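You operate a simulated robot arm through the tools that you are given. There is no shell and no other tool. Be economical: measure what you need, move in short steps, check, and stop when the job is done.

You run a simulated robot arm. Do the job below in one go: nothing can be reset, and whatever is moved stays where it is left.

JOB
Put one of the drip cups from the air bench shelf on the lot card. Press the station one program b button three times. Shut the station one drawer. Fetch the stator from the free half of the station one table and set it on the pad on the robot bench. Press the station two program b button two times. Close the station two cabinet door. Turn the step knob to 4. Press the station four reset button two times. Shut the station four cabinet door. Fetch the spacer block and stand it on the matching bench. The order is free. Set down upright: spacer block.

The check looks at the end state, three seconds after you hand in, the way a careful person would. Anything else that was tipped, shoved, dropped, spilled or broken makes it a failure.

ROBOT AND FRAMES
A 7-joint arm with a two-finger parallel gripper on a trunk, on a base that drives. Base frame: it is fixed to the floor where the robot stands at the start and does not move with it; the origin is under the middle of the robot, x ahead of it, y to its left, z up; the surface under the hand at the start is at about z = 800. Readings come in mm, rad, newtons and seconds.
With the tool pointing down near the work surface it reaches from about 100 to 700 mm from the robot's upright axis, wherever it stands. Its first joint turns from -2.897 to 2.897 rad. Places, roughly: drip cup (6x6x6 cm) [600, -200, 400]; lot card [-750, 250, 750]; matching bench [7200, 2100, 800]; pad (20x14x1 cm) [1900, -2700, 800]; spacer block (2x3x5 cm) [6400, -500, 900]; station four cabinet door [5600, -100, 400]; station four reset button [5800, -300, 1300]; station one drawer [1700, 100, 700]; station one program b button [1600, -200, 1400]; station two cabinet door [3000, -200, 400]; station two program b button [3000, -300, 1400]; stator [1750, 0, 1000]; step knob [4500, 100, 800]. Payload 1.57 kg.
Tool frame: the origin (TCP) lies between the finger pads and is the grasp point; the fingertips stand 30 mm ahead of it; z points along the fingers, y is the line along which they close. The gripper opens to 110 mm. The fingers are 24 mm wide and 12 mm thick; the gripper's body (48 by 112 mm) begins 78 mm behind the TCP.
Orientation is that of the tool frame in the base frame, as a unit quaternion [x, y, z, w]. With the fingers straight down and closing along the base's y, the tool's x points along the base's -x, its y along +y and its z along -z.

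CONTROLS
- The arm moves only by the tool move_arm. Its argument "rows" is a list that holds one entry, the list of rows, each a list of 7 numbers: the shift along the base's x, y, z in mm, then the turn, a rotation vector about the base's x, y, z in degrees, then the finger opening in mm, from 0 to 110. In form: [[[dx, dy, dz, ax, ay, az, hand], ...]]. A call has 1 to 10 rows; each row shifts and turns the commanded pose from where the row before left it. Rows are played at 5 a second. More than 50 mm and 0.15 rad between two rows, or a gripper value outside its range, and nothing of the call is played. A pose out of reach is approached as far as the arm can. The call stops where the force on the tool passes 40 N (or 10 N more than at its start, if that is more) or the arm is blocked; 0.2 s more then pass. The fingers move at their own pace (about 45 mm/s each) and stop on an object; they squeeze with about 28 N. The grip force told is the motor's: it shows also when the fingers shut on nothing. Time passes only in rows, and 0.2 s behind the last, so rows that do not move let the fingers close. The reply holds the time, the measured pose of the TCP, the force on the tool along the base axes, the opening and the grip force, in the units named above and with some noise, with the torque about the TCP (base axes, N m) and any sound that the robot's microphone picked up, and new pictures: "views" is both (left out), scene, wrist or none.
- Cameras (640 x 400 px; columns grow to the right, rows downward): "scene" is now at [-0.8, 179.1, 1282.1]; the picture's right is [0.35, -0.94, 0.00], its down [-0.87, -0.32, -0.36] and it looks along [0.34, 0.13, -0.93] (base axes); focal length 214 px, centre (320, 200). "wrist" rides on the gripper at [70, 16, -141] in the tool frame; the picture's right is [-0.23, 0.97, 0.00], its down [-0.86, -0.20, -0.48] and it looks along [-0.47, -0.11, 0.88] (tool axes); focal length 222 px, centre (320, 200). There is no depth. A picture from a camera that has moved, and an enlarged one, comes with that camera's place and axes in the base frame and with its lens. The place of the scene camera against the robot may be out by one fixed shift of up to 12 mm in any direction.
- slide_trunk(by): slides the trunk up (or, below 0, down) by that many mm; the arm and the scene camera ride with it, the base frame stays. It gives what a move gives, with no picture.
- drive_base(legs): drives the robot by 1 to 6 legs, each [ahead, turn to the left] in mm and rad, along the robot's own axes; the way and the turn of a leg run together, so that a leg with both is an arc; at most 1500 mm and 3.142 rad a leg. The arm and the cameras ride along, it lands a little off, and it stops where it bumps. It gives what a move gives, and a new picture of the scene camera.
- pan_tilt(pan, tilt): turns the head with the scene camera to pan (to the left, within 2.705 rad either way) and tilt (down, from -0.506 to 1.204), counted from straight ahead of the robot. It gives what a move gives, and a new picture of the scene camera.
- close_up(camera, box): a new picture of the part [left, top, right, bottom] of that camera's present view, enlarged. No time passes.
- close_job(): hands the job in; it is judged then, once.

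Go step by step. Nothing tells you exact positions but the pictures and the camera data: compare them with the known pose of the tool, close in by small moves and look again before you grip or let go. The budget is 196 turns and 260 pictures, counting those below and the enlarged ones. Unless the task says otherwise, let go and move clear before handing in, and close with one line.

The tools are called after "Call:" as name(argument=value, ...) on one line, values as JSON. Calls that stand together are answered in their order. move_arm: Moves the arm, as the interface text tells. Its arguments: {"type":"object","properties":{"rows":{"type":"array"},"views":{"type":"string","enum":["both","scene","wrist","none"]}},"required":["rows"]} The other tools are called the same way: slide_trunk (by) slides the trunk up or down; drive_base (legs) drives the base; pan_tilt (pan, tilt) turns the head that bears the scene camera; close_up (camera, box) takes an enlarged picture of a part of a camera's view; close_job () hands the job in.

At the start:

```text
time_s: 0.0
tcp_pos: [444.8, -183.3, 1002.8]
ee_rot: [0.0, 1.0, 0.0, 0.0]
force: [0.4, -0.5, -0.1]
moment: [0.01, 0.0, 0.05]
grip_width: 109.9
grip_force: 0.2
trunk travel left (down, up): [-250.0, 340.0]
robot x, y, heading: [-3.4, 1.6, -0.004]
head pan, tilt: [0.354, 1.201]
```

scene: 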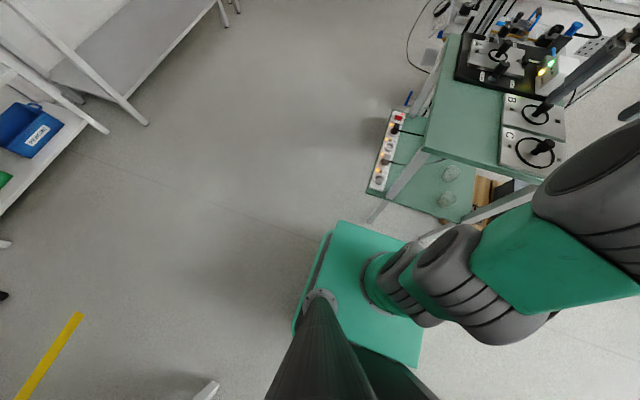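
wrist: 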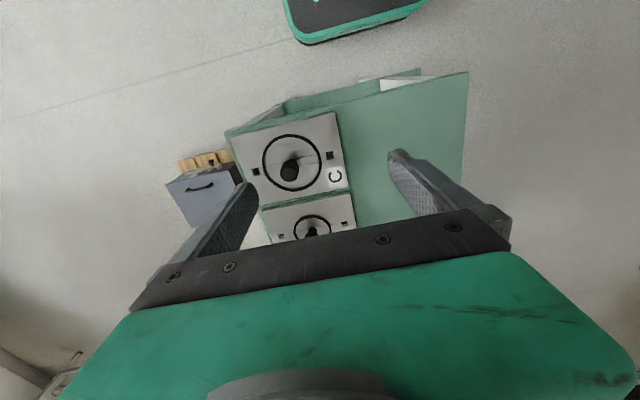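

I see a green bench ahead to the right with knobs, and shelves to the left. I'll look around with the head first.

Call:
pan_tilt(pan=-0.3, tilt=0.5)

Call:
pan_tilt(pan=0.6, tilt=0.3)

Call:
pan_tilt(pan=2.6, tilt=0.6)

```text
time_s: 1.1
tcp_pos: [446.1, -182.9, 1004.2]
ee_rot: [0.0, 1.0, 0.0, 0.0]
force: [0.4, 0.6, 0.4]
moment: [0.02, -0.03, 0.02]
grip_width: 110.1
grip_force: 0.1
trunk travel left (down, up): [-250.0, 340.0]
robot x, y, heading: [0.8, -1.2, 0.002]
head pan, tilt: [-0.3, 0.499]
camera scene: at [33.7, 132.8, 1335.7], right [-0.29, -0.96, 0.0], down [-0.46, 0.14, -0.88], along [0.84, -0.26, -0.48], focal length 214 px, centre (320, 200)
```

scene: 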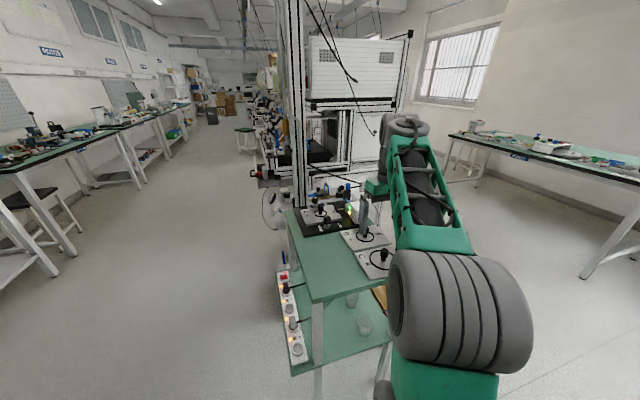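

```text
time_s: 2.3
tcp_pos: [445.4, -182.0, 1003.5]
ee_rot: [0.0, 1.0, 0.0, 0.0]
force: [0.1, 0.2, 0.3]
moment: [0.01, -0.04, 0.01]
grip_width: 109.9
grip_force: 0.0
trunk travel left (down, up): [-250.0, 340.0]
robot x, y, heading: [-2.6, 0.0, 0.001]
head pan, tilt: [0.6, 0.3]
camera scene: at [23.9, 212.4, 1354.2], right [0.56, -0.83, 0.0], down [-0.24, -0.17, -0.96], along [0.79, 0.54, -0.3], focal length 214 px, centre (320, 200)
```

scene: 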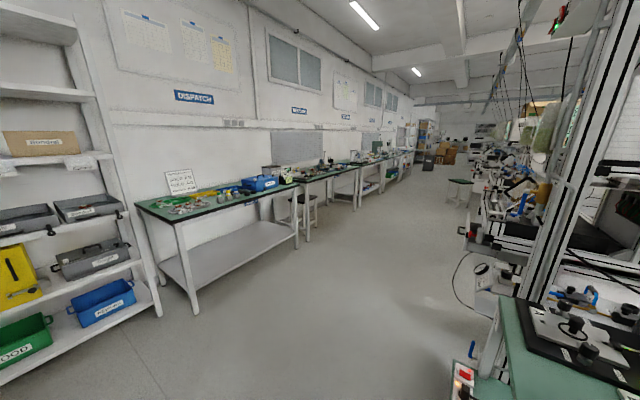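

```text
time_s: 4.2
tcp_pos: [446.5, -184.0, 1002.7]
ee_rot: [0.001, 1.0, 0.0, 0.0]
force: [0.0, 0.7, 1.3]
moment: [0.02, 0.0, 0.01]
grip_width: 110.0
grip_force: 0.1
trunk travel left (down, up): [-250.0, 340.0]
robot x, y, heading: [1.5, -0.1, 0.004]
head pan, tilt: [2.601, 0.6]
camera scene: at [-128.9, 205.2, 1326.7], right [0.52, 0.86, 0.0], down [0.48, -0.29, -0.83], along [-0.71, 0.43, -0.56], focal length 214 px, centre (320, 200)
```

scene: 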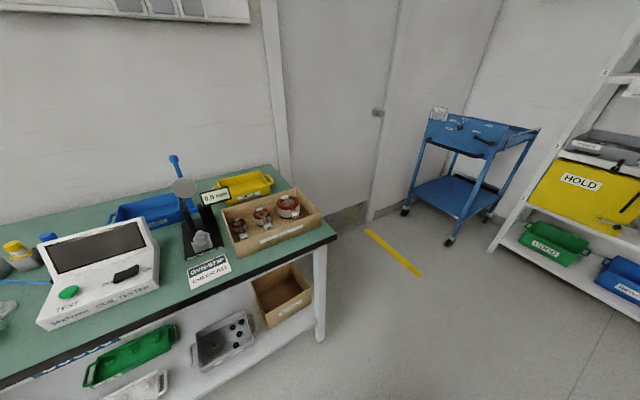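

Behind is a bench with a white card near its edge (lot card?). The green bench ahead holds clear cups on its lower shelf. I'll look closer.

Call:
close_up(camera="scene", box=[140, 150, 340, 300])

Call:
pan_tilt(pan=-0.1, tilt=0.95)

```text
2.67 times, centred on (240, 225) of scene
camera zoom: at [-128.9, 205.2, 1326.7], right [0.52, 0.86, 0.0], down [0.48, -0.29, -0.83], along [-0.71, 0.43, -0.56], focal length 572 px, centre (533, 133)
```

zoom: 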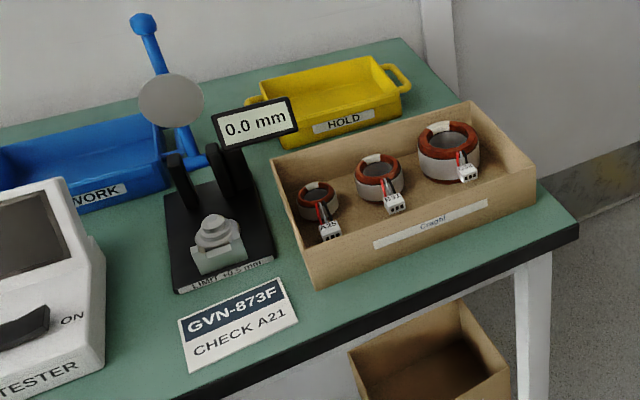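

```text
time_s: 6.6
tcp_pos: [445.8, -182.7, 1003.8]
ee_rot: [0.0, 1.0, 0.0, 0.0]
force: [0.3, -0.7, -0.4]
moment: [-0.01, 0.02, 0.0]
grip_width: 110.0
grip_force: 0.0
trunk travel left (down, up): [-250.0, 340.0]
robot x, y, heading: [-1.5, -1.6, 0.002]
head pan, tilt: [-0.099, 0.949]
camera scene: at [19.2, 152.5, 1298.3], right [-0.1, -1.0, 0.0], down [-0.81, 0.08, -0.58], along [0.58, -0.06, -0.81], focal length 214 px, centre (320, 200)
```

scene: 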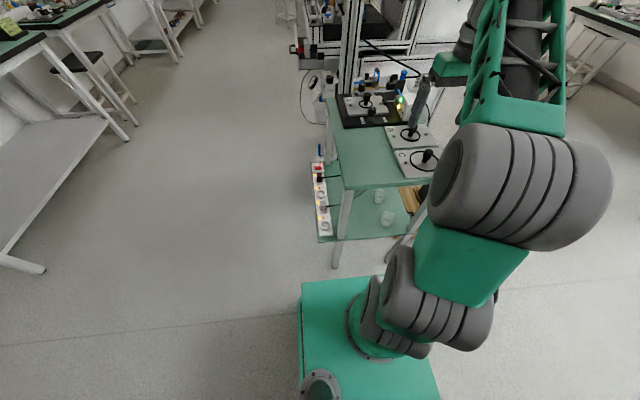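

The cups stand on the low shelf under the bench top, around x 540 and 660, y −240. I'll back off, lower the trunk, and reach in tilted.

Call:
drive_base(legs=[[-200, 0]])

Call:
slide_trunk(by=-250)

Call:
pan_tilt(pan=-0.1, tilt=0.6)

```text
time_s: 8.2
tcp_pos: [244.8, -181.9, 1002.8]
ee_rot: [-0.001, 1.0, 0.001, -0.001]
force: [1.2, -0.2, 0.0]
moment: [0.0, -0.02, 0.02]
grip_width: 110.0
grip_force: 0.1
trunk travel left (down, up): [-250.0, 340.0]
robot x, y, heading: [-200.0, 1.3, 0.003]
head pan, tilt: [-0.099, 0.949]
camera scene: at [-182.0, 152.5, 1298.3], right [-0.1, -1.0, 0.0], down [-0.81, 0.08, -0.58], along [0.58, -0.06, -0.81], focal length 214 px, centre (320, 200)
```

scene: 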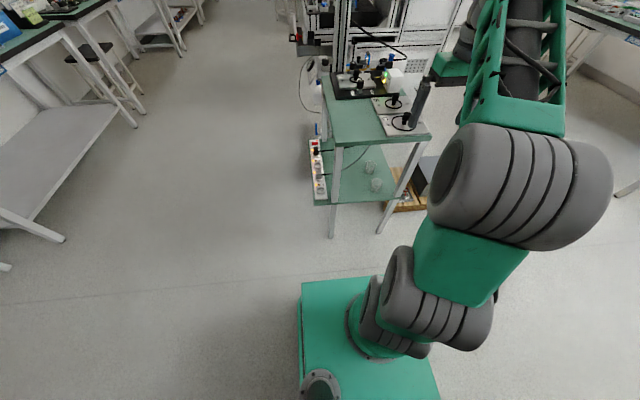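

```text
time_s: 10.8
tcp_pos: [243.9, -182.8, 752.9]
ee_rot: [0.0, 1.0, 0.0, 0.0]
force: [-0.3, 0.0, 0.2]
moment: [0.02, 0.0, 0.01]
grip_width: 109.8
grip_force: 0.0
trunk travel left (down, up): [0.0, 590.0]
robot x, y, heading: [-200.5, -0.3, 0.004]
head pan, tilt: [-0.099, 0.949]
```

```text
time_s: 11.6
tcp_pos: [243.7, -183.3, 752.1]
ee_rot: [0.0, 1.0, -0.001, 0.0]
force: [0.7, 0.4, -0.1]
moment: [-0.02, -0.03, 0.0]
grip_width: 109.9
grip_force: 0.1
trunk travel left (down, up): [0.0, 590.0]
robot x, y, heading: [-198.1, -1.4, -0.005]
head pan, tilt: [-0.099, 0.6]
camera scene: at [-166.6, 150.9, 1076.7], right [-0.1, -1.0, 0.0], down [-0.56, 0.06, -0.82], along [0.82, -0.08, -0.57], focal length 214 px, centre (320, 200)
```

scene: 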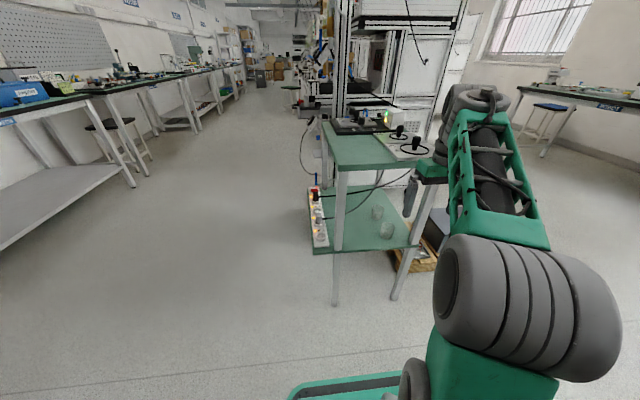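

Call:
close_up(camera="scene", box=[300, 150, 460, 250])

```text
4.00 times, centred on (380, 200) of scene
camera zoom: at [-166.6, 150.9, 1076.7], right [-0.1, -1.0, 0.0], down [-0.56, 0.06, -0.82], along [0.82, -0.08, -0.57], focal length 858 px, centre (80, 200)
```

zoom: 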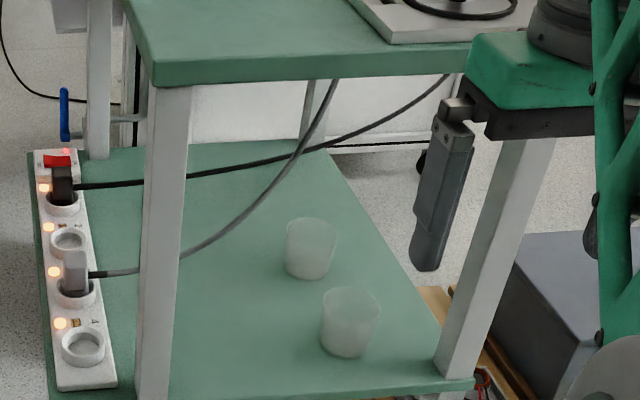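

Call:
move_arm(rows=[[[0, -8, -30, 0, -7.5, 0, 110], [0, -8, -30, 0, -7.5, 0, 110], [0, -8, -30, 0, -7.5, 0, 110], [0, -8, -30, 0, -7.5, 0, 110], [0, -8, -30, 0, -7.5, 0, 110], [0, -8, -30, 0, -7.5, 0, 110]]])

```text
time_s: 13.0
tcp_pos: [163.3, -227.9, 798.2]
ee_rot: [0.0, 0.937, -0.001, 0.348]
force: [0.2, 0.3, -0.4]
moment: [-0.01, -0.02, -0.03]
grip_width: 109.8
grip_force: 0.1
out of reach, approached as far as the arm can: row 3, 4, 5, 6
trunk travel left (down, up): [0.0, 590.0]
robot x, y, heading: [-201.4, -4.3, 0.001]
head pan, tilt: [-0.099, 0.6]
camera scene: at [-166.7, 151.0, 1076.7], right [-0.1, -1.0, 0.0], down [-0.56, 0.06, -0.83], along [0.82, -0.08, -0.56], focal length 214 px, centre (320, 200)
camera wrist: at [18.5, -210.6, 859.6], right [0.17, 0.97, 0.15], down [0.34, -0.2, 0.92], along [0.93, -0.11, -0.36], focal length 222 px, centre (320, 200)
```

scene: 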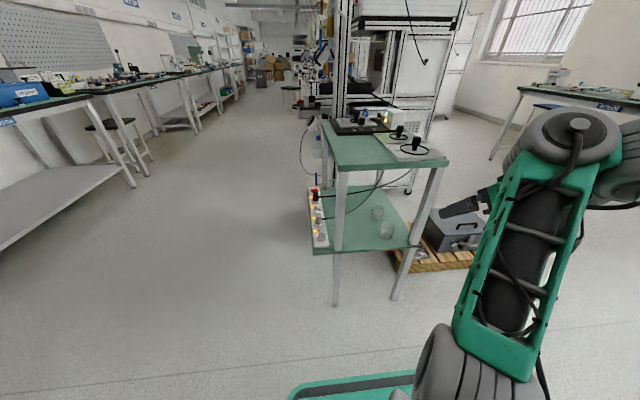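
wrist: 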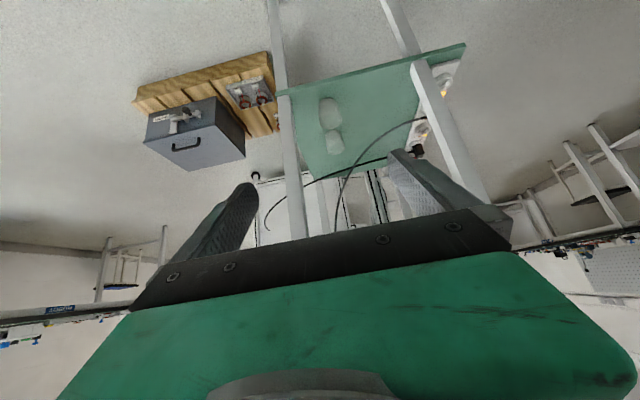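

Call:
move_arm(rows=[[[50, 10, 0, 0, 0, 0, 110], [40, 10, 0, 0, 0, 0, 110], [0, 8, 0, 0, 0, 0, 110]]])

```text
refused: row 1 steps farther than a row can; nothing moved
```

Call:
move_arm(rows=[[[45, 10, 0, 0, 0, 0, 110], [40, 10, 0, 0, 0, 0, 110], [0, 8, 0, 0, 0, 0, 110]]])

```text
time_s: 13.8
tcp_pos: [224.3, -198.2, 836.8]
ee_rot: [0.0, 0.939, -0.001, 0.344]
force: [-0.7, 0.1, 0.3]
moment: [0.0, 0.03, -0.01]
grip_width: 109.8
grip_force: 0.1
out of reach, approached as far as the arm can: row 1, 2
trunk travel left (down, up): [0.0, 590.0]
robot x, y, heading: [-201.8, -0.8, -0.003]
head pan, tilt: [-0.099, 0.6]
camera scene: at [-166.7, 150.8, 1076.7], right [-0.1, -1.0, 0.0], down [-0.56, 0.06, -0.83], along [0.82, -0.08, -0.56], focal length 214 px, centre (320, 200)
camera wrist: at [79.4, -180.7, 899.3], right [0.17, 0.97, 0.15], down [0.34, -0.2, 0.92], along [0.92, -0.11, -0.37], focal length 222 px, centre (320, 200)
```

scene: 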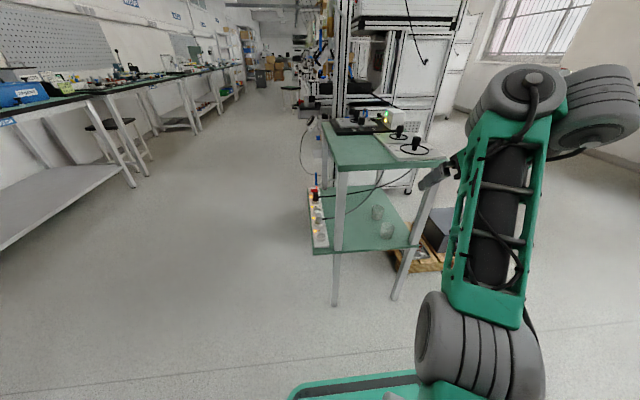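
wrist: 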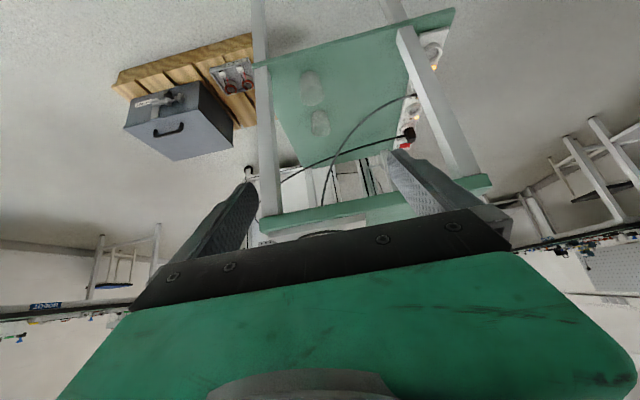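

Call:
move_arm(rows=[[[45, 0, 0, 0, 0, 0, 110], [40, 0, -10, 0, 0, 0, 110], [10, 0, -45, 0, 0, 0, 110], [0, 0, -45, 0, 0, 0, 110], [0, 0, -45, 0, 0, 0, 110]]], views="wrist")

```text
time_s: 15.0
tcp_pos: [306.6, -211.8, 851.9]
ee_rot: [0.001, 0.942, 0.001, 0.336]
force: [-0.3, -0.3, -0.4]
moment: [0.0, 0.01, -0.01]
grip_width: 109.8
grip_force: 0.0
out of reach, approached as far as the arm can: row 1, 2, 3, 4, 5
trunk travel left (down, up): [0.0, 590.0]
robot x, y, heading: [-200.0, 4.4, 0.0]
head pan, tilt: [-0.099, 0.6]
camera wrist: at [162.9, -194.9, 916.5], right [0.17, 0.97, 0.15], down [0.36, -0.2, 0.91], along [0.92, -0.11, -0.39], focal length 222 px, centre (320, 200)
```

wrist: 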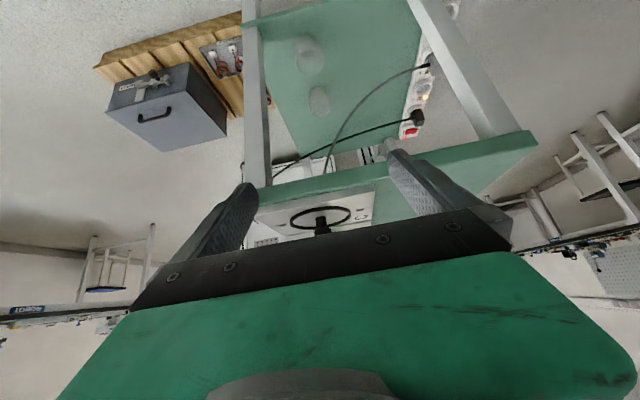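

Tilted and close-in the arm runs out of its range, so I'll straighten the hand, pull in, and give the robot more standoff on a diagonal approach.

Call:
move_arm(rows=[[[-20, 0, 40, 0, 8, 0, 110], [-20, 0, 40, 0, 8, 0, 110], [-20, 0, 30, 0, 8, 0, 110], [-20, 0, 20, 0, 8, 0, 110], [-10, 0, 0, 0, 7, 0, 110]]], views="none")

```text
time_s: 16.2
tcp_pos: [197.5, -193.4, 869.7]
ee_rot: [-0.006, 0.999, -0.004, 0.038]
force: [4.0, -5.2, -5.9]
moment: [0.4, 0.03, 0.27]
grip_width: 110.1
grip_force: 0.0
out of reach, approached as far as the arm can: row 3, 4, 5
trunk travel left (down, up): [0.0, 590.0]
robot x, y, heading: [-204.0, -1.2, 0.002]
head pan, tilt: [-0.099, 0.6]
stopped in row 5: the force on the tool passed its limit at 56 N (the readings are from after the stop); the commanded pose is now the measured one
```

Call:
move_arm(rows=[[[0, 0, 0, 0, 0, 0, 110]]])

```text
time_s: 16.6
tcp_pos: [196.9, -193.7, 869.8]
ee_rot: [-0.006, 0.999, -0.004, 0.037]
force: [4.9, -6.8, -8.9]
moment: [0.73, -0.22, 0.53]
grip_width: 109.9
grip_force: 0.0
trunk travel left (down, up): [0.0, 590.0]
robot x, y, heading: [-204.2, 1.3, 0.007]
head pan, tilt: [-0.099, 0.6]
camera scene: at [-166.6, 150.9, 1076.7], right [-0.1, -1.0, 0.0], down [-0.56, 0.06, -0.83], along [0.82, -0.08, -0.56], focal length 214 px, centre (320, 200)
camera wrist: at [117.4, -176.2, 1005.7], right [0.22, 0.98, 0.01], down [0.82, -0.19, 0.54], along [0.53, -0.11, -0.84], focal length 222 px, centre (320, 200)
```

scene: 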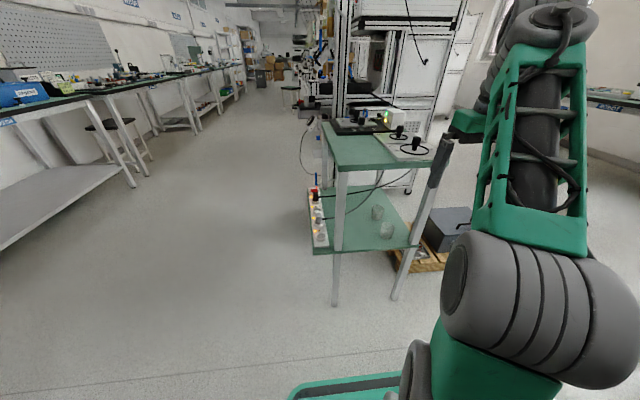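
wrist: 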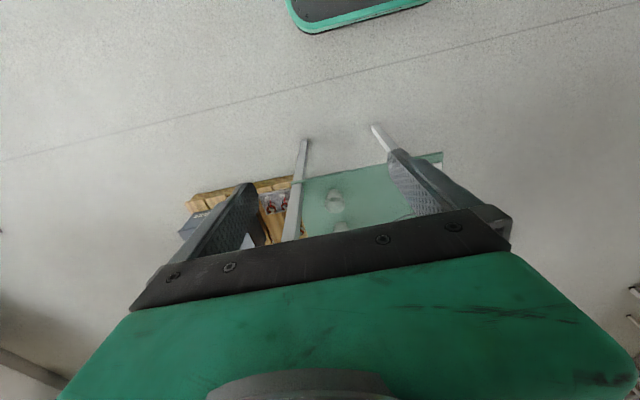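

Call:
move_arm(rows=[[[40, 0, 0, 0, 4, 0, 110], [20, 0, 0, 0, 0, 0, 110]]], views="none")

Call:
drive_base(legs=[[0, 1.4], [300, 0], [0, -1.4]])

```text
time_s: 16.9
tcp_pos: [204.0, -194.8, 868.8]
ee_rot: [-0.011, 0.999, -0.007, 0.035]
force: [7.5, -8.1, -12.5]
moment: [0.69, 0.01, 0.42]
grip_width: 109.9
grip_force: 0.0
out of reach, approached as far as the arm can: row 1
trunk travel left (down, up): [0.0, 590.0]
robot x, y, heading: [-203.5, -0.1, 0.001]
head pan, tilt: [-0.099, 0.6]
stopped in row 1: the force on the tool passed its limit at 74 N (the readings are from after the stop); the commanded pose is now the measured one
```

```text
time_s: 25.8
tcp_pos: [253.1, 91.6, 867.9]
ee_rot: [0.003, 0.999, -0.007, 0.033]
force: [7.7, -19.4, -22.4]
moment: [1.96, -0.94, 1.47]
grip_width: 110.0
grip_force: 0.0
trunk travel left (down, up): [0.0, 590.0]
robot x, y, heading: [-147.8, 300.3, -0.032]
head pan, tilt: [-0.099, 0.6]
camera scene: at [-107.5, 447.8, 1076.7], right [-0.13, -0.99, 0.0], down [-0.56, 0.07, -0.83], along [0.82, -0.11, -0.56], focal length 214 px, centre (320, 200)
```

scene: 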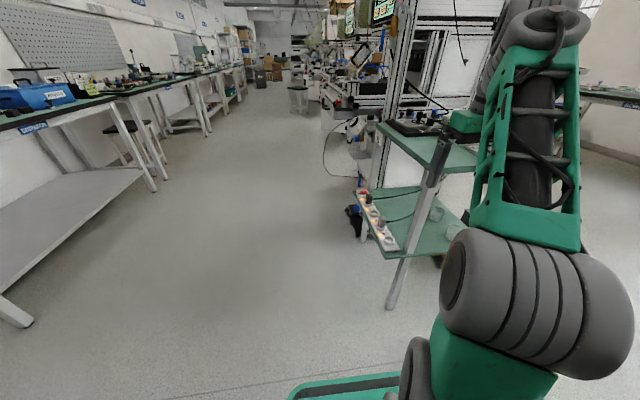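

Call:
move_arm(rows=[[[0, 0, 30, 0, 0, 0, 110], [0, 0, 40, 0, 0, 0, 110]]], views="none")

```text
time_s: 26.3
tcp_pos: [246.5, 94.6, 872.4]
ee_rot: [0.003, 0.999, -0.009, 0.037]
force: [4.7, -10.0, -10.6]
moment: [1.23, -0.38, 0.89]
grip_width: 110.1
grip_force: 0.0
out of reach, approached as far as the arm can: row 1, 2
trunk travel left (down, up): [0.0, 590.0]
robot x, y, heading: [-146.7, 296.9, -0.037]
head pan, tilt: [-0.099, 0.6]
stopped in row 2: the force on the tool passed its limit at 46 N (the readings are from after the stop); the commanded pose is now the measured one
```

Call:
move_arm(rows=[[[10, 0, -5, 0, 2, 0, 110], [15, 0, -15, 0, 2, 0, 110], [20, 0, -30, 0, 0, 0, 110]]])

Call:
pan_tilt(pan=-0.7, tilt=0.3)

```text
time_s: 26.6
tcp_pos: [249.1, 95.0, 869.5]
ee_rot: [-0.002, 0.999, -0.012, 0.034]
force: [4.5, -8.8, -10.2]
moment: [0.96, -0.17, 0.67]
grip_width: 110.0
grip_force: 0.1
out of reach, approached as far as the arm can: row 1
trunk travel left (down, up): [0.0, 590.0]
robot x, y, heading: [-144.5, 300.0, -0.028]
head pan, tilt: [-0.099, 0.6]
stopped in row 1: the force on the tool passed its limit at 57 N (the readings are from after the stop); the commanded pose is now the measured one
camera scene: at [-107.8, 447.9, 1076.7], right [-0.13, -0.99, 0.0], down [-0.56, 0.07, -0.83], along [0.82, -0.11, -0.56], focal length 214 px, centre (320, 200)
camera wrist: at [170.7, 114.6, 1005.7], right [0.22, 0.97, -0.01], down [0.82, -0.18, 0.54], along [0.52, -0.13, -0.84], focal length 222 px, centre (320, 200)
```

scene: 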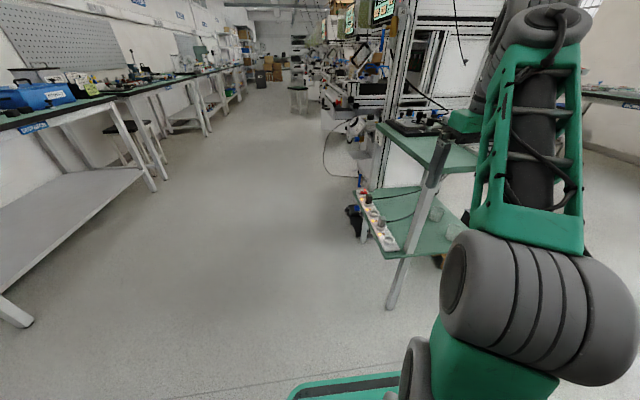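
wrist: 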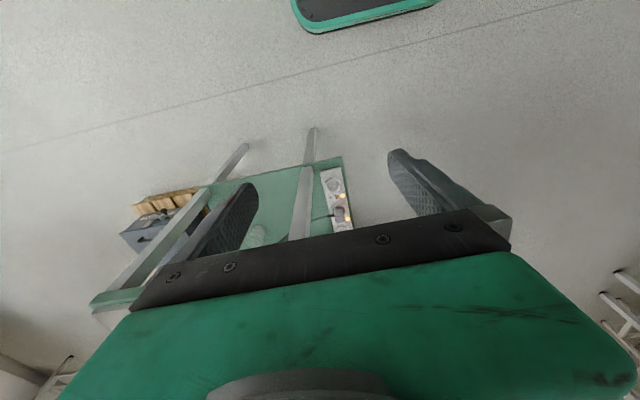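

```text
time_s: 27.6
tcp_pos: [250.0, 93.8, 868.6]
ee_rot: [-0.002, 0.999, -0.012, 0.032]
force: [6.3, -16.7, -18.3]
moment: [1.88, -0.87, 1.44]
grip_width: 110.3
grip_force: 0.1
trunk travel left (down, up): [0.0, 590.0]
robot x, y, heading: [-149.2, 297.3, -0.031]
head pan, tilt: [-0.7, 0.3]
camera scene: at [-125.6, 397.0, 1104.2], right [-0.67, -0.75, 0.0], down [-0.22, 0.2, -0.96], along [0.71, -0.64, -0.3], focal length 214 px, centre (320, 200)
```

scene: 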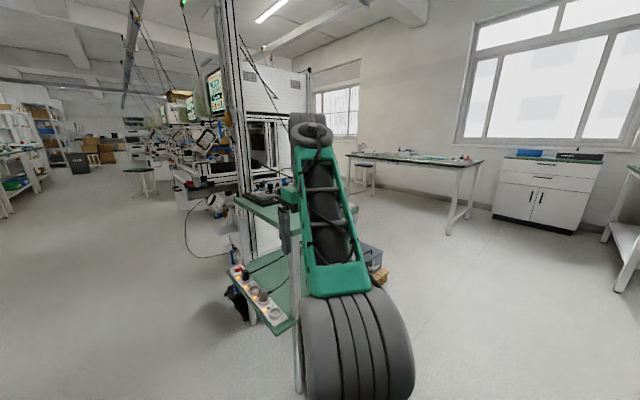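

Call:
move_arm(rows=[[[5, 20, 0, 0, 0, 0, 110]]], views="none")

Call:
move_arm(rows=[[[0, -10, -20, 0, 0, 0, 110]]], views="none")

```text
time_s: 27.9
tcp_pos: [250.6, 99.3, 867.7]
ee_rot: [-0.005, 0.999, -0.012, 0.033]
force: [6.1, -4.3, -8.0]
moment: [0.31, 0.13, 0.16]
grip_width: 110.0
grip_force: 0.0
trunk travel left (down, up): [0.0, 590.0]
robot x, y, heading: [-148.4, 294.1, -0.03]
head pan, tilt: [-0.7, 0.3]
stopped in row 1: the force on the tool passed its limit at 51 N (the readings are from after the stop); the commanded pose is now the measured one
```

```text
time_s: 28.3
tcp_pos: [250.0, 89.0, 849.2]
ee_rot: [-0.005, 0.999, -0.011, 0.032]
force: [-0.1, 0.4, -0.5]
moment: [0.01, -0.03, 0.01]
grip_width: 110.0
grip_force: 0.1
trunk travel left (down, up): [0.0, 590.0]
robot x, y, heading: [-145.9, 294.3, -0.033]
head pan, tilt: [-0.7, 0.3]
```

Call:
drive_base(legs=[[0, -0.64]])

```text
time_s: 30.5
tcp_pos: [43.8, -109.6, 849.4]
ee_rot: [0.314, 0.949, -0.022, 0.027]
force: [0.0, -0.4, 0.2]
moment: [-0.03, 0.01, 0.0]
grip_width: 110.1
grip_force: 0.0
trunk travel left (down, up): [0.0, 590.0]
robot x, y, heading: [-143.0, 295.2, -0.68]
head pan, tilt: [-0.7, 0.3]
camera scene: at [-71.7, 369.1, 1104.2], right [-0.98, -0.19, 0.0], down [-0.06, 0.29, -0.96], along [0.18, -0.94, -0.3], focal length 214 px, centre (320, 200)
```

scene: 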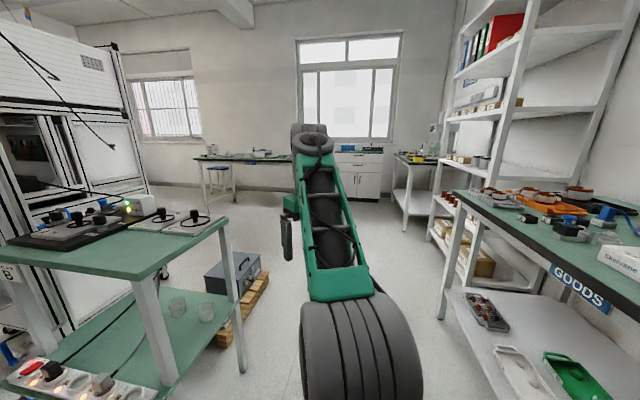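

Call:
move_arm(rows=[[[36, -27, -5, 0, 0, 0, 110], [36, -27, -5, 0, 0, 0, 110], [33, 11, 0, 0, 0, 0, 110], [33, 11, 0, 0, 0, 0, 110], [33, 11, 0, 0, 0, 0, 110], [33, 11, 0, 0, 0, 0, 110], [33, 11, 0, 0, 0, 0, 110], [33, 11, 0, 0, 0, 0, 110]]], views="scene")

```text
time_s: 31.1
tcp_pos: [114.2, -159.6, 841.2]
ee_rot: [0.309, 0.95, -0.029, 0.033]
force: [2.9, -16.0, -19.2]
moment: [0.6, -0.42, 0.51]
grip_width: 110.0
grip_force: 0.1
trunk travel left (down, up): [0.0, 590.0]
robot x, y, heading: [-143.0, 298.3, -0.681]
head pan, tilt: [-0.7, 0.3]
stopped in row 3: the force on the tool passed its limit at 97 N (the readings are from after the stop); the commanded pose is now the measured one
camera scene: at [-72.0, 369.7, 1104.3], right [-0.98, -0.19, 0.0], down [-0.06, 0.29, -0.96], along [0.18, -0.94, -0.29], focal length 214 px, centre (320, 200)
```

scene: 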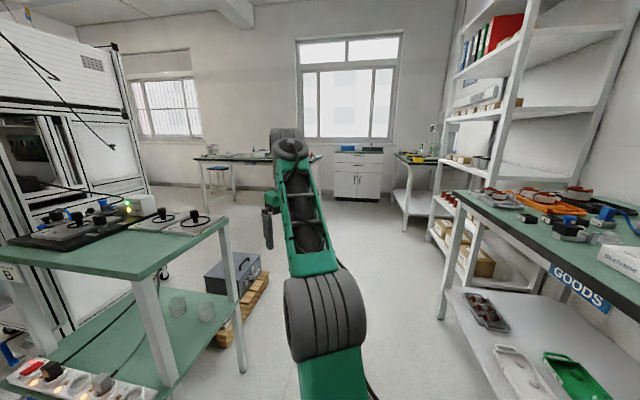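

Call:
close_up(camera="scene", box=[230, 120, 390, 220])

Call:
move_arm(rows=[[[0, -12, -20, 0, 0, 0, 110]]], views="wrist")

```text
4.00 times, centred on (310, 170) of scene
camera zoom: at [-72.0, 369.7, 1104.3], right [-0.98, -0.19, 0.0], down [-0.06, 0.29, -0.96], along [0.18, -0.94, -0.29], focal length 858 px, centre (360, 320)
```

zoom: 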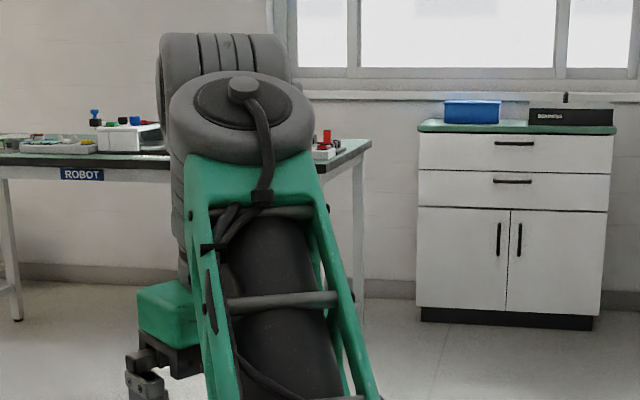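

```text
time_s: 31.5
tcp_pos: [113.1, -171.3, 819.2]
ee_rot: [0.31, 0.95, -0.026, 0.03]
force: [0.8, 0.9, 0.0]
moment: [0.0, 0.01, 0.0]
grip_width: 109.8
grip_force: 0.0
trunk travel left (down, up): [0.0, 590.0]
robot x, y, heading: [-144.7, 297.9, -0.679]
head pan, tilt: [-0.7, 0.3]
camera wrist: at [60.5, -107.4, 954.3], right [0.76, 0.65, -0.01], down [0.55, -0.63, 0.55], along [0.35, -0.42, -0.84], focal length 222 px, centre (320, 200)
```

wrist: 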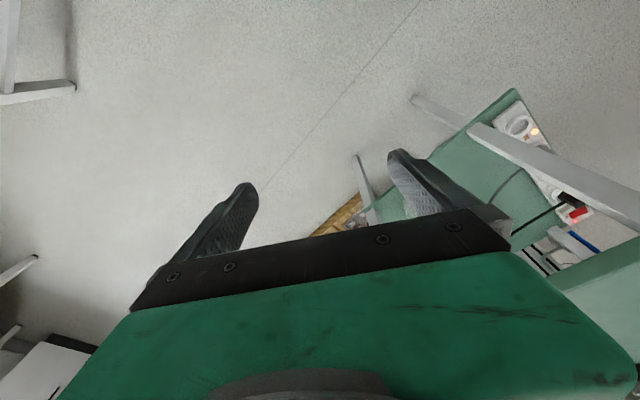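

Call:
move_arm(rows=[[[36, -27, -12, 0, 0, 0, 110], [36, -27, -12, 0, 0, 0, 110], [36, -27, -5, 0, 0, 0, 110], [36, -27, 0, 0, 0, 0, 110], [36, -27, 0, 0, 0, 0, 110]]], views="scene")

```text
time_s: 32.0
tcp_pos: [163.6, -208.9, 804.4]
ee_rot: [0.304, 0.951, -0.036, 0.041]
force: [7.6, -21.9, -26.0]
moment: [0.74, -0.46, 0.59]
grip_width: 110.0
grip_force: 0.1
out of reach, approached as far as the arm can: row 2
trunk travel left (down, up): [0.0, 590.0]
robot x, y, heading: [-146.0, 296.5, -0.68]
head pan, tilt: [-0.7, 0.3]
stopped in row 2: the force on the tool passed its limit at 116 N (the readings are from after the stop); the commanded pose is now the measured one
camera scene: at [-72.1, 369.9, 1104.3], right [-0.98, -0.19, 0.0], down [-0.06, 0.29, -0.96], along [0.18, -0.94, -0.29], focal length 214 px, centre (320, 200)
```

scene: 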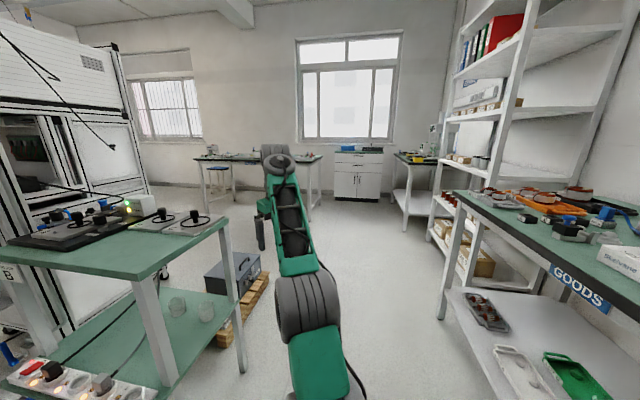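

Call:
move_arm(rows=[[[0, -10, -25, 0, 0, 0, 110], [0, 0, -40, 0, 0, 0, 110], [0, 0, -40, 0, 0, 0, 110], [0, 0, -40, 0, 0, 0, 110]]], views="scene")

```text
time_s: 33.0
tcp_pos: [162.9, -219.8, 661.1]
ee_rot: [0.305, 0.951, -0.035, 0.039]
force: [-0.2, 0.4, 0.4]
moment: [-0.01, 0.02, 0.03]
grip_width: 109.9
grip_force: 0.1
trunk travel left (down, up): [0.0, 590.0]
robot x, y, heading: [-150.7, 295.3, -0.681]
head pan, tilt: [-0.7, 0.3]
camera scene: at [-71.6, 369.1, 1104.3], right [-0.98, -0.19, 0.0], down [-0.06, 0.29, -0.96], along [0.18, -0.94, -0.3], focal length 214 px, centre (320, 200)
```

scene: 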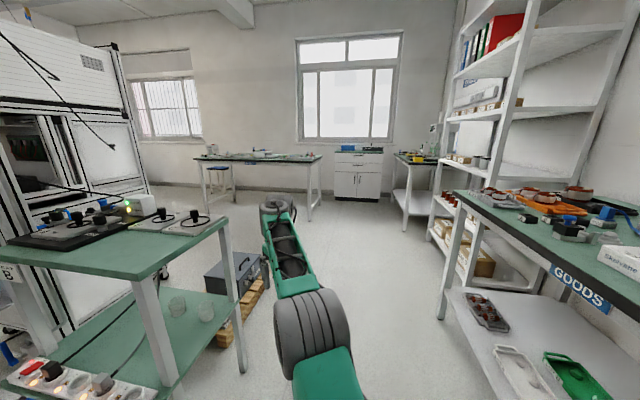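

Call:
move_arm(rows=[[[0, 0, -40, -3, -4, 0, 110], [0, 0, -40, -4.8, -6.4, 0, 110], [15, 20, 0, -4.8, -6.4, 0, 110], [25, 35, 0, -4.8, -6.4, 0, 110], [25, 35, 0, -4.8, -6.4, 0, 110], [25, 35, 0, 0, 0, 0, 110], [25, 35, 0, 0, 0, 0, 110]]], views="both")

```text
time_s: 34.6
tcp_pos: [349.7, -197.2, 800.7]
ee_rot: [0.29, 0.886, -0.135, 0.336]
force: [-10.2, 7.6, -2.5]
moment: [0.06, 0.32, 0.8]
grip_width: 110.1
grip_force: 0.0
out of reach, approached as far as the arm can: row 2, 3, 4, 5, 6, 7
trunk travel left (down, up): [0.0, 590.0]
robot x, y, heading: [-145.2, 298.2, -0.677]
head pan, tilt: [-0.7, 0.3]
camera scene: at [-72.5, 369.4, 1104.2], right [-0.98, -0.19, 0.0], down [-0.06, 0.29, -0.96], along [0.18, -0.94, -0.3], focal length 214 px, centre (320, 200)
camera wrist: at [244.6, -90.7, 857.3], right [0.73, 0.68, 0.11], down [0.15, -0.31, 0.94], along [0.67, -0.67, -0.33], focal length 222 px, centre (320, 200)
```

scene: 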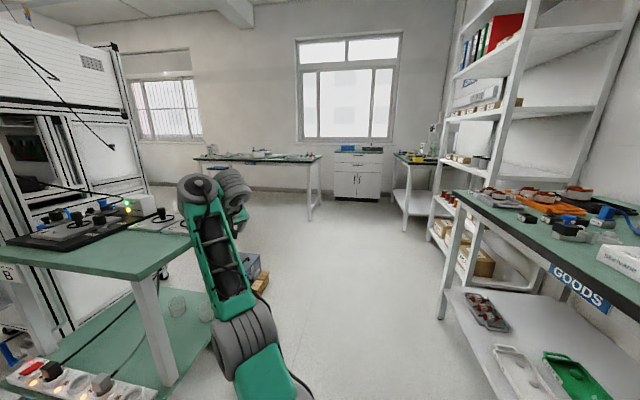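
wrist: 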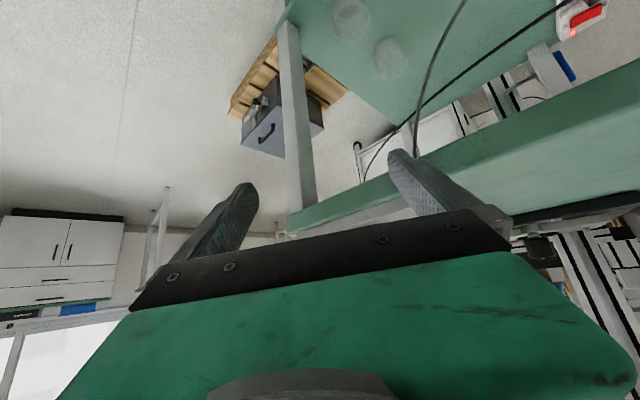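

Call:
move_arm(rows=[[[-35, 20, 10, 0, 0, 0, 110], [-20, 0, 0, 4.8, 6.4, 0, 110], [-20, -15, 0, 4.8, 6.4, 0, 110], [-20, -15, 0, 4.8, 6.4, 0, 110], [0, -15, -20, 4.8, 6.4, 0, 110], [0, 0, -20, 3, 4, 0, 110]]], views="none")

```text
time_s: 36.0
tcp_pos: [244.7, -208.0, 756.0]
ee_rot: [0.304, 0.951, -0.034, 0.037]
force: [-0.1, -14.3, -12.9]
moment: [1.03, -0.85, 0.93]
grip_width: 110.0
grip_force: 0.1
out of reach, approached as far as the arm can: row 1, 4, 5, 6
trunk travel left (down, up): [0.0, 590.0]
robot x, y, heading: [-145.9, 299.1, -0.68]
head pan, tilt: [-0.7, 0.3]
```

Call:
move_arm(rows=[[[-10, -15, -30, 0, 0, 0, 110], [0, 0, -30, 0, 0, 0, 110]]], views="none")

Call:
drive_base(legs=[[0, -0.89], [1450, 0], [0, 1.57]])

```text
time_s: 36.6
tcp_pos: [236.2, -223.1, 697.7]
ee_rot: [0.304, 0.951, -0.035, 0.038]
force: [0.3, 0.0, 0.1]
moment: [0.0, -0.01, -0.01]
grip_width: 110.1
grip_force: 0.1
trunk travel left (down, up): [0.0, 590.0]
robot x, y, heading: [-145.0, 299.7, -0.685]
head pan, tilt: [-0.7, 0.3]
```

```text
time_s: 49.9
tcp_pos: [493.0, -1309.7, 696.0]
ee_rot: [-0.036, 0.998, -0.019, 0.047]
force: [0.3, 0.3, 0.7]
moment: [0.0, -0.02, -0.01]
grip_width: 109.9
grip_force: 0.1
trunk travel left (down, up): [0.0, 590.0]
robot x, y, heading: [-130.8, -1152.3, 0.015]
head pan, tilt: [-0.7, 0.3]
camera scene: at [-115.6, -1052.8, 1104.2], right [-0.64, -0.77, 0.0], down [-0.23, 0.19, -0.96], along [0.74, -0.61, -0.3], focal length 214 px, centre (320, 200)
```

scene: 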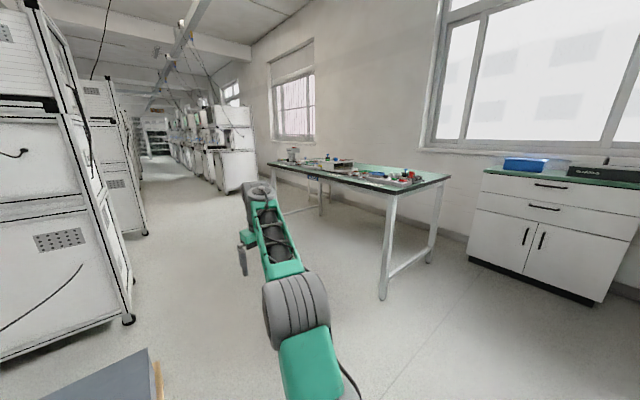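

Call:
move_arm(rows=[[[40, 0, 0, 0, -8, 0, 110], [40, 0, -20, 0, -8, 0, 110], [0, 0, -30, 0, -8, 0, 110], [0, 0, -30, 0, -8, 0, 110], [0, 0, -30, 0, -6, 0, 110]]], views="scene")

```text
time_s: 51.1
tcp_pos: [581.7, -1308.7, 653.3]
ee_rot: [-0.03, 0.962, -0.026, 0.271]
force: [0.4, 0.0, -0.4]
moment: [0.01, 0.03, -0.03]
grip_width: 109.9
grip_force: 0.1
out of reach, approached as far as the arm can: row 3, 4, 5
trunk travel left (down, up): [0.0, 590.0]
robot x, y, heading: [-130.2, -1150.9, 0.011]
head pan, tilt: [-0.7, 0.3]
camera scene: at [-115.8, -1052.8, 1104.2], right [-0.64, -0.77, 0.0], down [-0.23, 0.19, -0.96], along [0.74, -0.61, -0.3], focal length 214 px, centre (320, 200)
```

scene: 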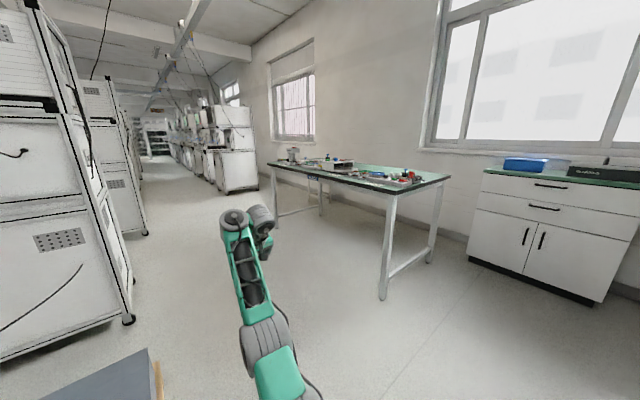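

Call:
close_up(camera="scene", box=[180, 190, 340, 400])

Call:
pan_tilt(pan=-0.4, tilt=1.1)

```text
1.90 times, centred on (260, 295) of scene
camera zoom: at [-115.8, -1052.8, 1104.2], right [-0.64, -0.77, 0.0], down [-0.23, 0.19, -0.96], along [0.74, -0.61, -0.3], focal length 408 px, centre (434, 19)
```

zoom: 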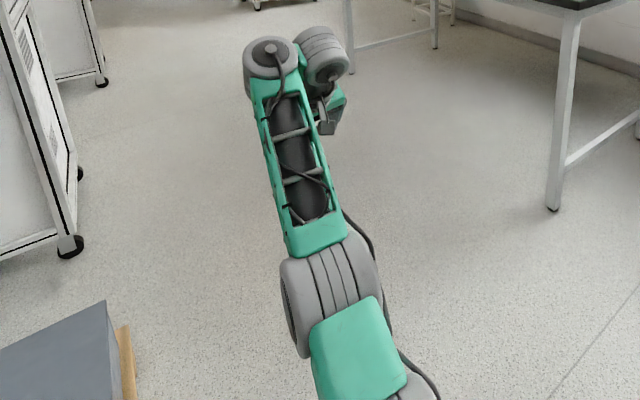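

```text
time_s: 52.2
tcp_pos: [580.3, -1309.9, 653.4]
ee_rot: [-0.03, 0.962, -0.027, 0.271]
force: [0.1, -0.4, -0.3]
moment: [0.02, -0.01, -0.02]
grip_width: 109.9
grip_force: 0.0
trunk travel left (down, up): [0.0, 590.0]
robot x, y, heading: [-132.0, -1153.3, 0.012]
head pan, tilt: [-0.4, 1.1]
camera scene: at [-129.2, -1017.4, 1038.2], right [-0.38, -0.92, 0.0], down [-0.82, 0.34, -0.45], along [0.42, -0.17, -0.89], focal length 214 px, centre (320, 200)
```

scene: 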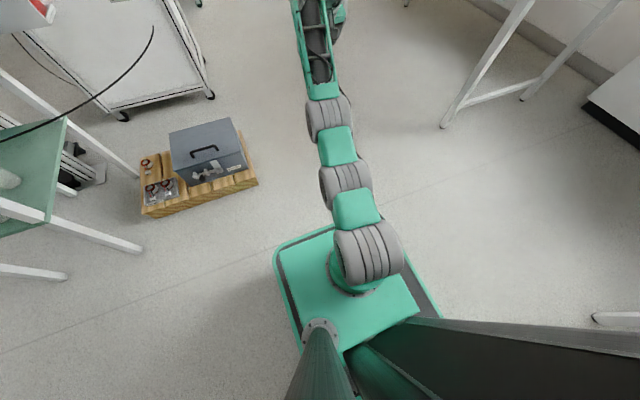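

Call:
move_arm(rows=[[[-10, 0, -20, 0, 6, 0, 110], [-10, 0, -40, 0, 5, 0, 110], [0, 0, -40, 0, 0, 0, 110], [0, 0, -40, 0, 0, 0, 110], [0, 0, -40, 0, 0, 0, 110]]], views="scene")

```text
time_s: 53.4
tcp_pos: [577.9, -1314.7, 504.7]
ee_rot: [-0.033, 0.986, -0.022, 0.164]
force: [0.7, 0.0, -0.3]
moment: [0.0, 0.0, 0.02]
grip_width: 110.1
grip_force: 0.1
out of reach, approached as far as the arm can: row 2, 3, 4, 5
trunk travel left (down, up): [0.0, 590.0]
robot x, y, heading: [-133.2, -1152.8, 0.012]
head pan, tilt: [-0.4, 1.1]
camera scene: at [-129.4, -1017.3, 1038.1], right [-0.38, -0.93, 0.0], down [-0.82, 0.34, -0.45], along [0.42, -0.17, -0.89], focal length 214 px, centre (320, 200)
```

scene: 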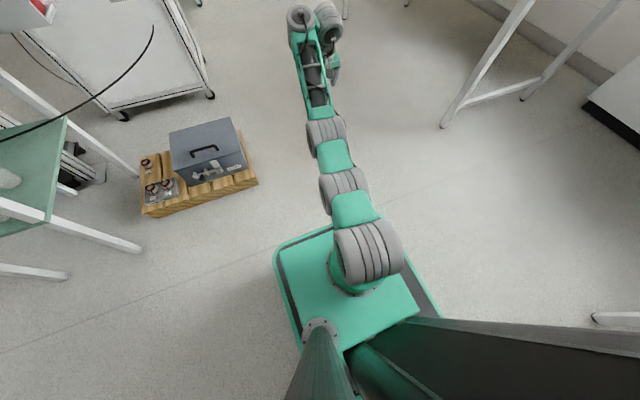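

Call:
move_arm(rows=[[[-40, 0, 0, 0, 0, 0, 110], [-40, 0, -20, 0, 0, 0, 110], [-20, 0, -30, 0, 0, 0, 110]]], views="scene")

```text
time_s: 54.2
tcp_pos: [571.6, -1336.6, 507.7]
ee_rot: [-0.032, 0.986, -0.023, 0.164]
force: [1.0, 0.5, 0.5]
moment: [0.0, 0.01, -0.02]
grip_width: 109.9
grip_force: 0.1
out of reach, approached as far as the arm can: row 1, 2, 3
trunk travel left (down, up): [0.0, 590.0]
robot x, y, heading: [-134.3, -1149.6, 0.009]
head pan, tilt: [-0.4, 1.1]
camera scene: at [-129.3, -1017.3, 1038.1], right [-0.38, -0.93, 0.0], down [-0.82, 0.34, -0.45], along [0.42, -0.17, -0.89], focal length 214 px, centre (320, 200)
```

scene: 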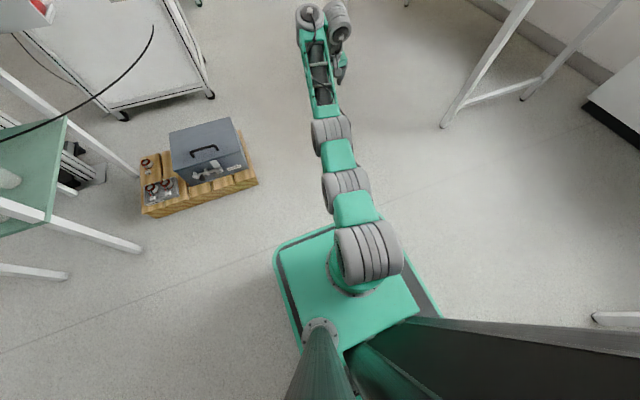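

Call:
move_arm(rows=[[[0, 0, 45, 0, 8, 0, 110], [0, 0, 45, 0, 8, 0, 110], [-10, 0, 45, 0, 3, 0, 110], [-30, 0, 35, 0, 0, 0, 110], [-40, 0, 10, 0, 0, 0, 110], [-40, 0, 0, 0, 0, 0, 110], [-40, 0, 0, 0, 0, 0, 110]]], views="none")

```text
time_s: 55.2
tcp_pos: [534.3, -1325.5, 640.3]
ee_rot: [-0.032, 0.999, -0.019, 0.02]
force: [28.1, -7.8, -39.3]
moment: [-0.04, 0.62, -0.15]
grip_width: 109.9
grip_force: 0.1
out of reach, approached as far as the arm can: row 2, 3, 4
trunk travel left (down, up): [0.0, 590.0]
robot x, y, heading: [-129.7, -1152.0, 0.008]
head pan, tilt: [-0.4, 1.1]
stopped in row 4: the force on the tool passed its limit at 139 N (the readings are from after the stop); the commanded pose is now the measured one
```

Call:
move_arm(rows=[[[15, 0, -30, 0, 0, 0, 110], [15, 0, -40, 0, -4, 0, 110], [10, 0, -40, 0, -4, 0, 110], [0, 0, -40, 0, -2, 0, 110], [0, 0, -40, 0, 0, 0, 110]]], views="both")

```text
time_s: 56.4
tcp_pos: [609.5, -1334.8, 459.0]
ee_rot: [-0.032, 0.994, -0.022, 0.107]
force: [1.1, 0.2, -0.5]
moment: [0.02, 0.02, -0.03]
grip_width: 110.2
grip_force: 0.0
out of reach, approached as far as the arm can: row 2, 3, 4
trunk travel left (down, up): [0.0, 590.0]
robot x, y, heading: [-133.1, -1152.6, 0.01]
head pan, tilt: [-0.4, 1.1]
camera scene: at [-129.3, -1017.4, 1038.2], right [-0.38, -0.93, 0.0], down [-0.82, 0.34, -0.45], along [0.42, -0.17, -0.89], focal length 214 px, centre (320, 200)
camera wrist: at [511.9, -1317.2, 581.1], right [0.16, 0.99, 0.0], down [0.74, -0.12, 0.66], along [0.65, -0.11, -0.75], focal length 222 px, centre (320, 200)
```

scene: 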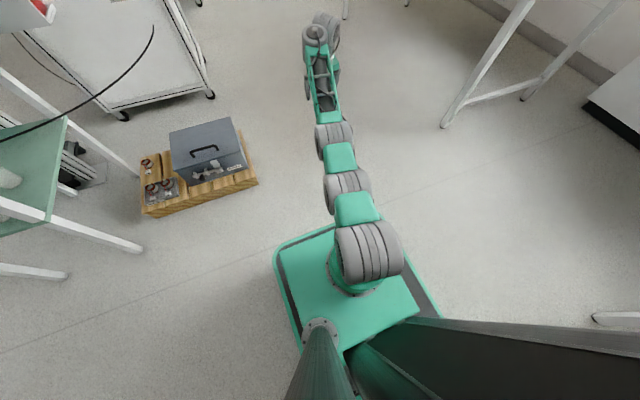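
wrist: 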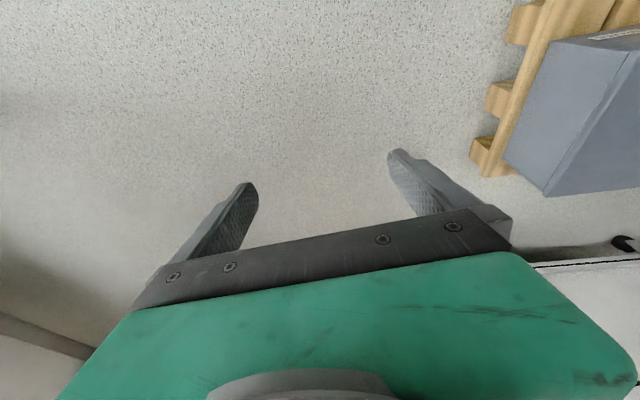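

Call:
pan_tilt(pan=-0.3, tilt=0.5)

Call:
close_up(camera="scene", box=[240, 160, 400, 260])

```text
time_s: 57.4
tcp_pos: [610.4, -1334.3, 458.5]
ee_rot: [-0.031, 0.994, -0.022, 0.106]
force: [-0.3, 0.2, 0.0]
moment: [0.07, -0.02, -0.01]
grip_width: 110.0
grip_force: 0.0
trunk travel left (down, up): [0.0, 590.0]
robot x, y, heading: [-134.5, -1152.8, 0.01]
head pan, tilt: [-0.3, 0.499]
camera scene: at [-100.5, -1019.4, 1085.7], right [-0.29, -0.96, 0.0], down [-0.46, 0.14, -0.88], along [0.84, -0.25, -0.48], focal length 214 px, centre (320, 200)
```

scene: 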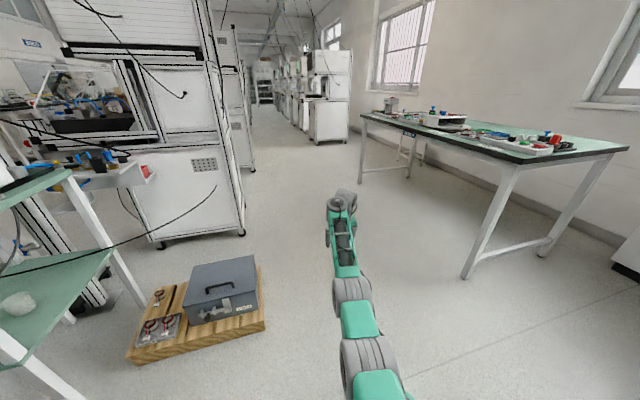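

```text
4.00 times, centred on (320, 210) of scene
camera zoom: at [-100.5, -1019.4, 1085.7], right [-0.29, -0.96, 0.0], down [-0.46, 0.14, -0.88], along [0.84, -0.25, -0.48], focal length 858 px, centre (320, 160)
```

zoom: 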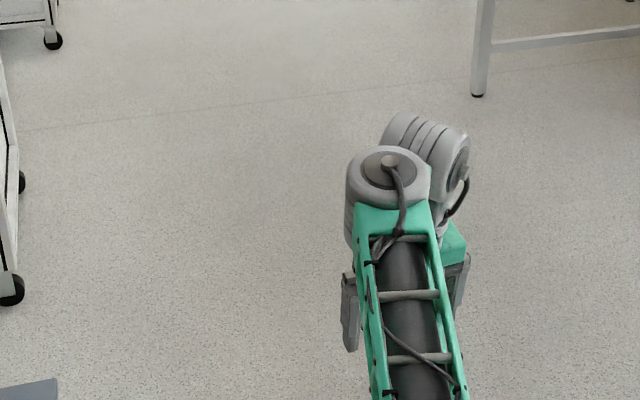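

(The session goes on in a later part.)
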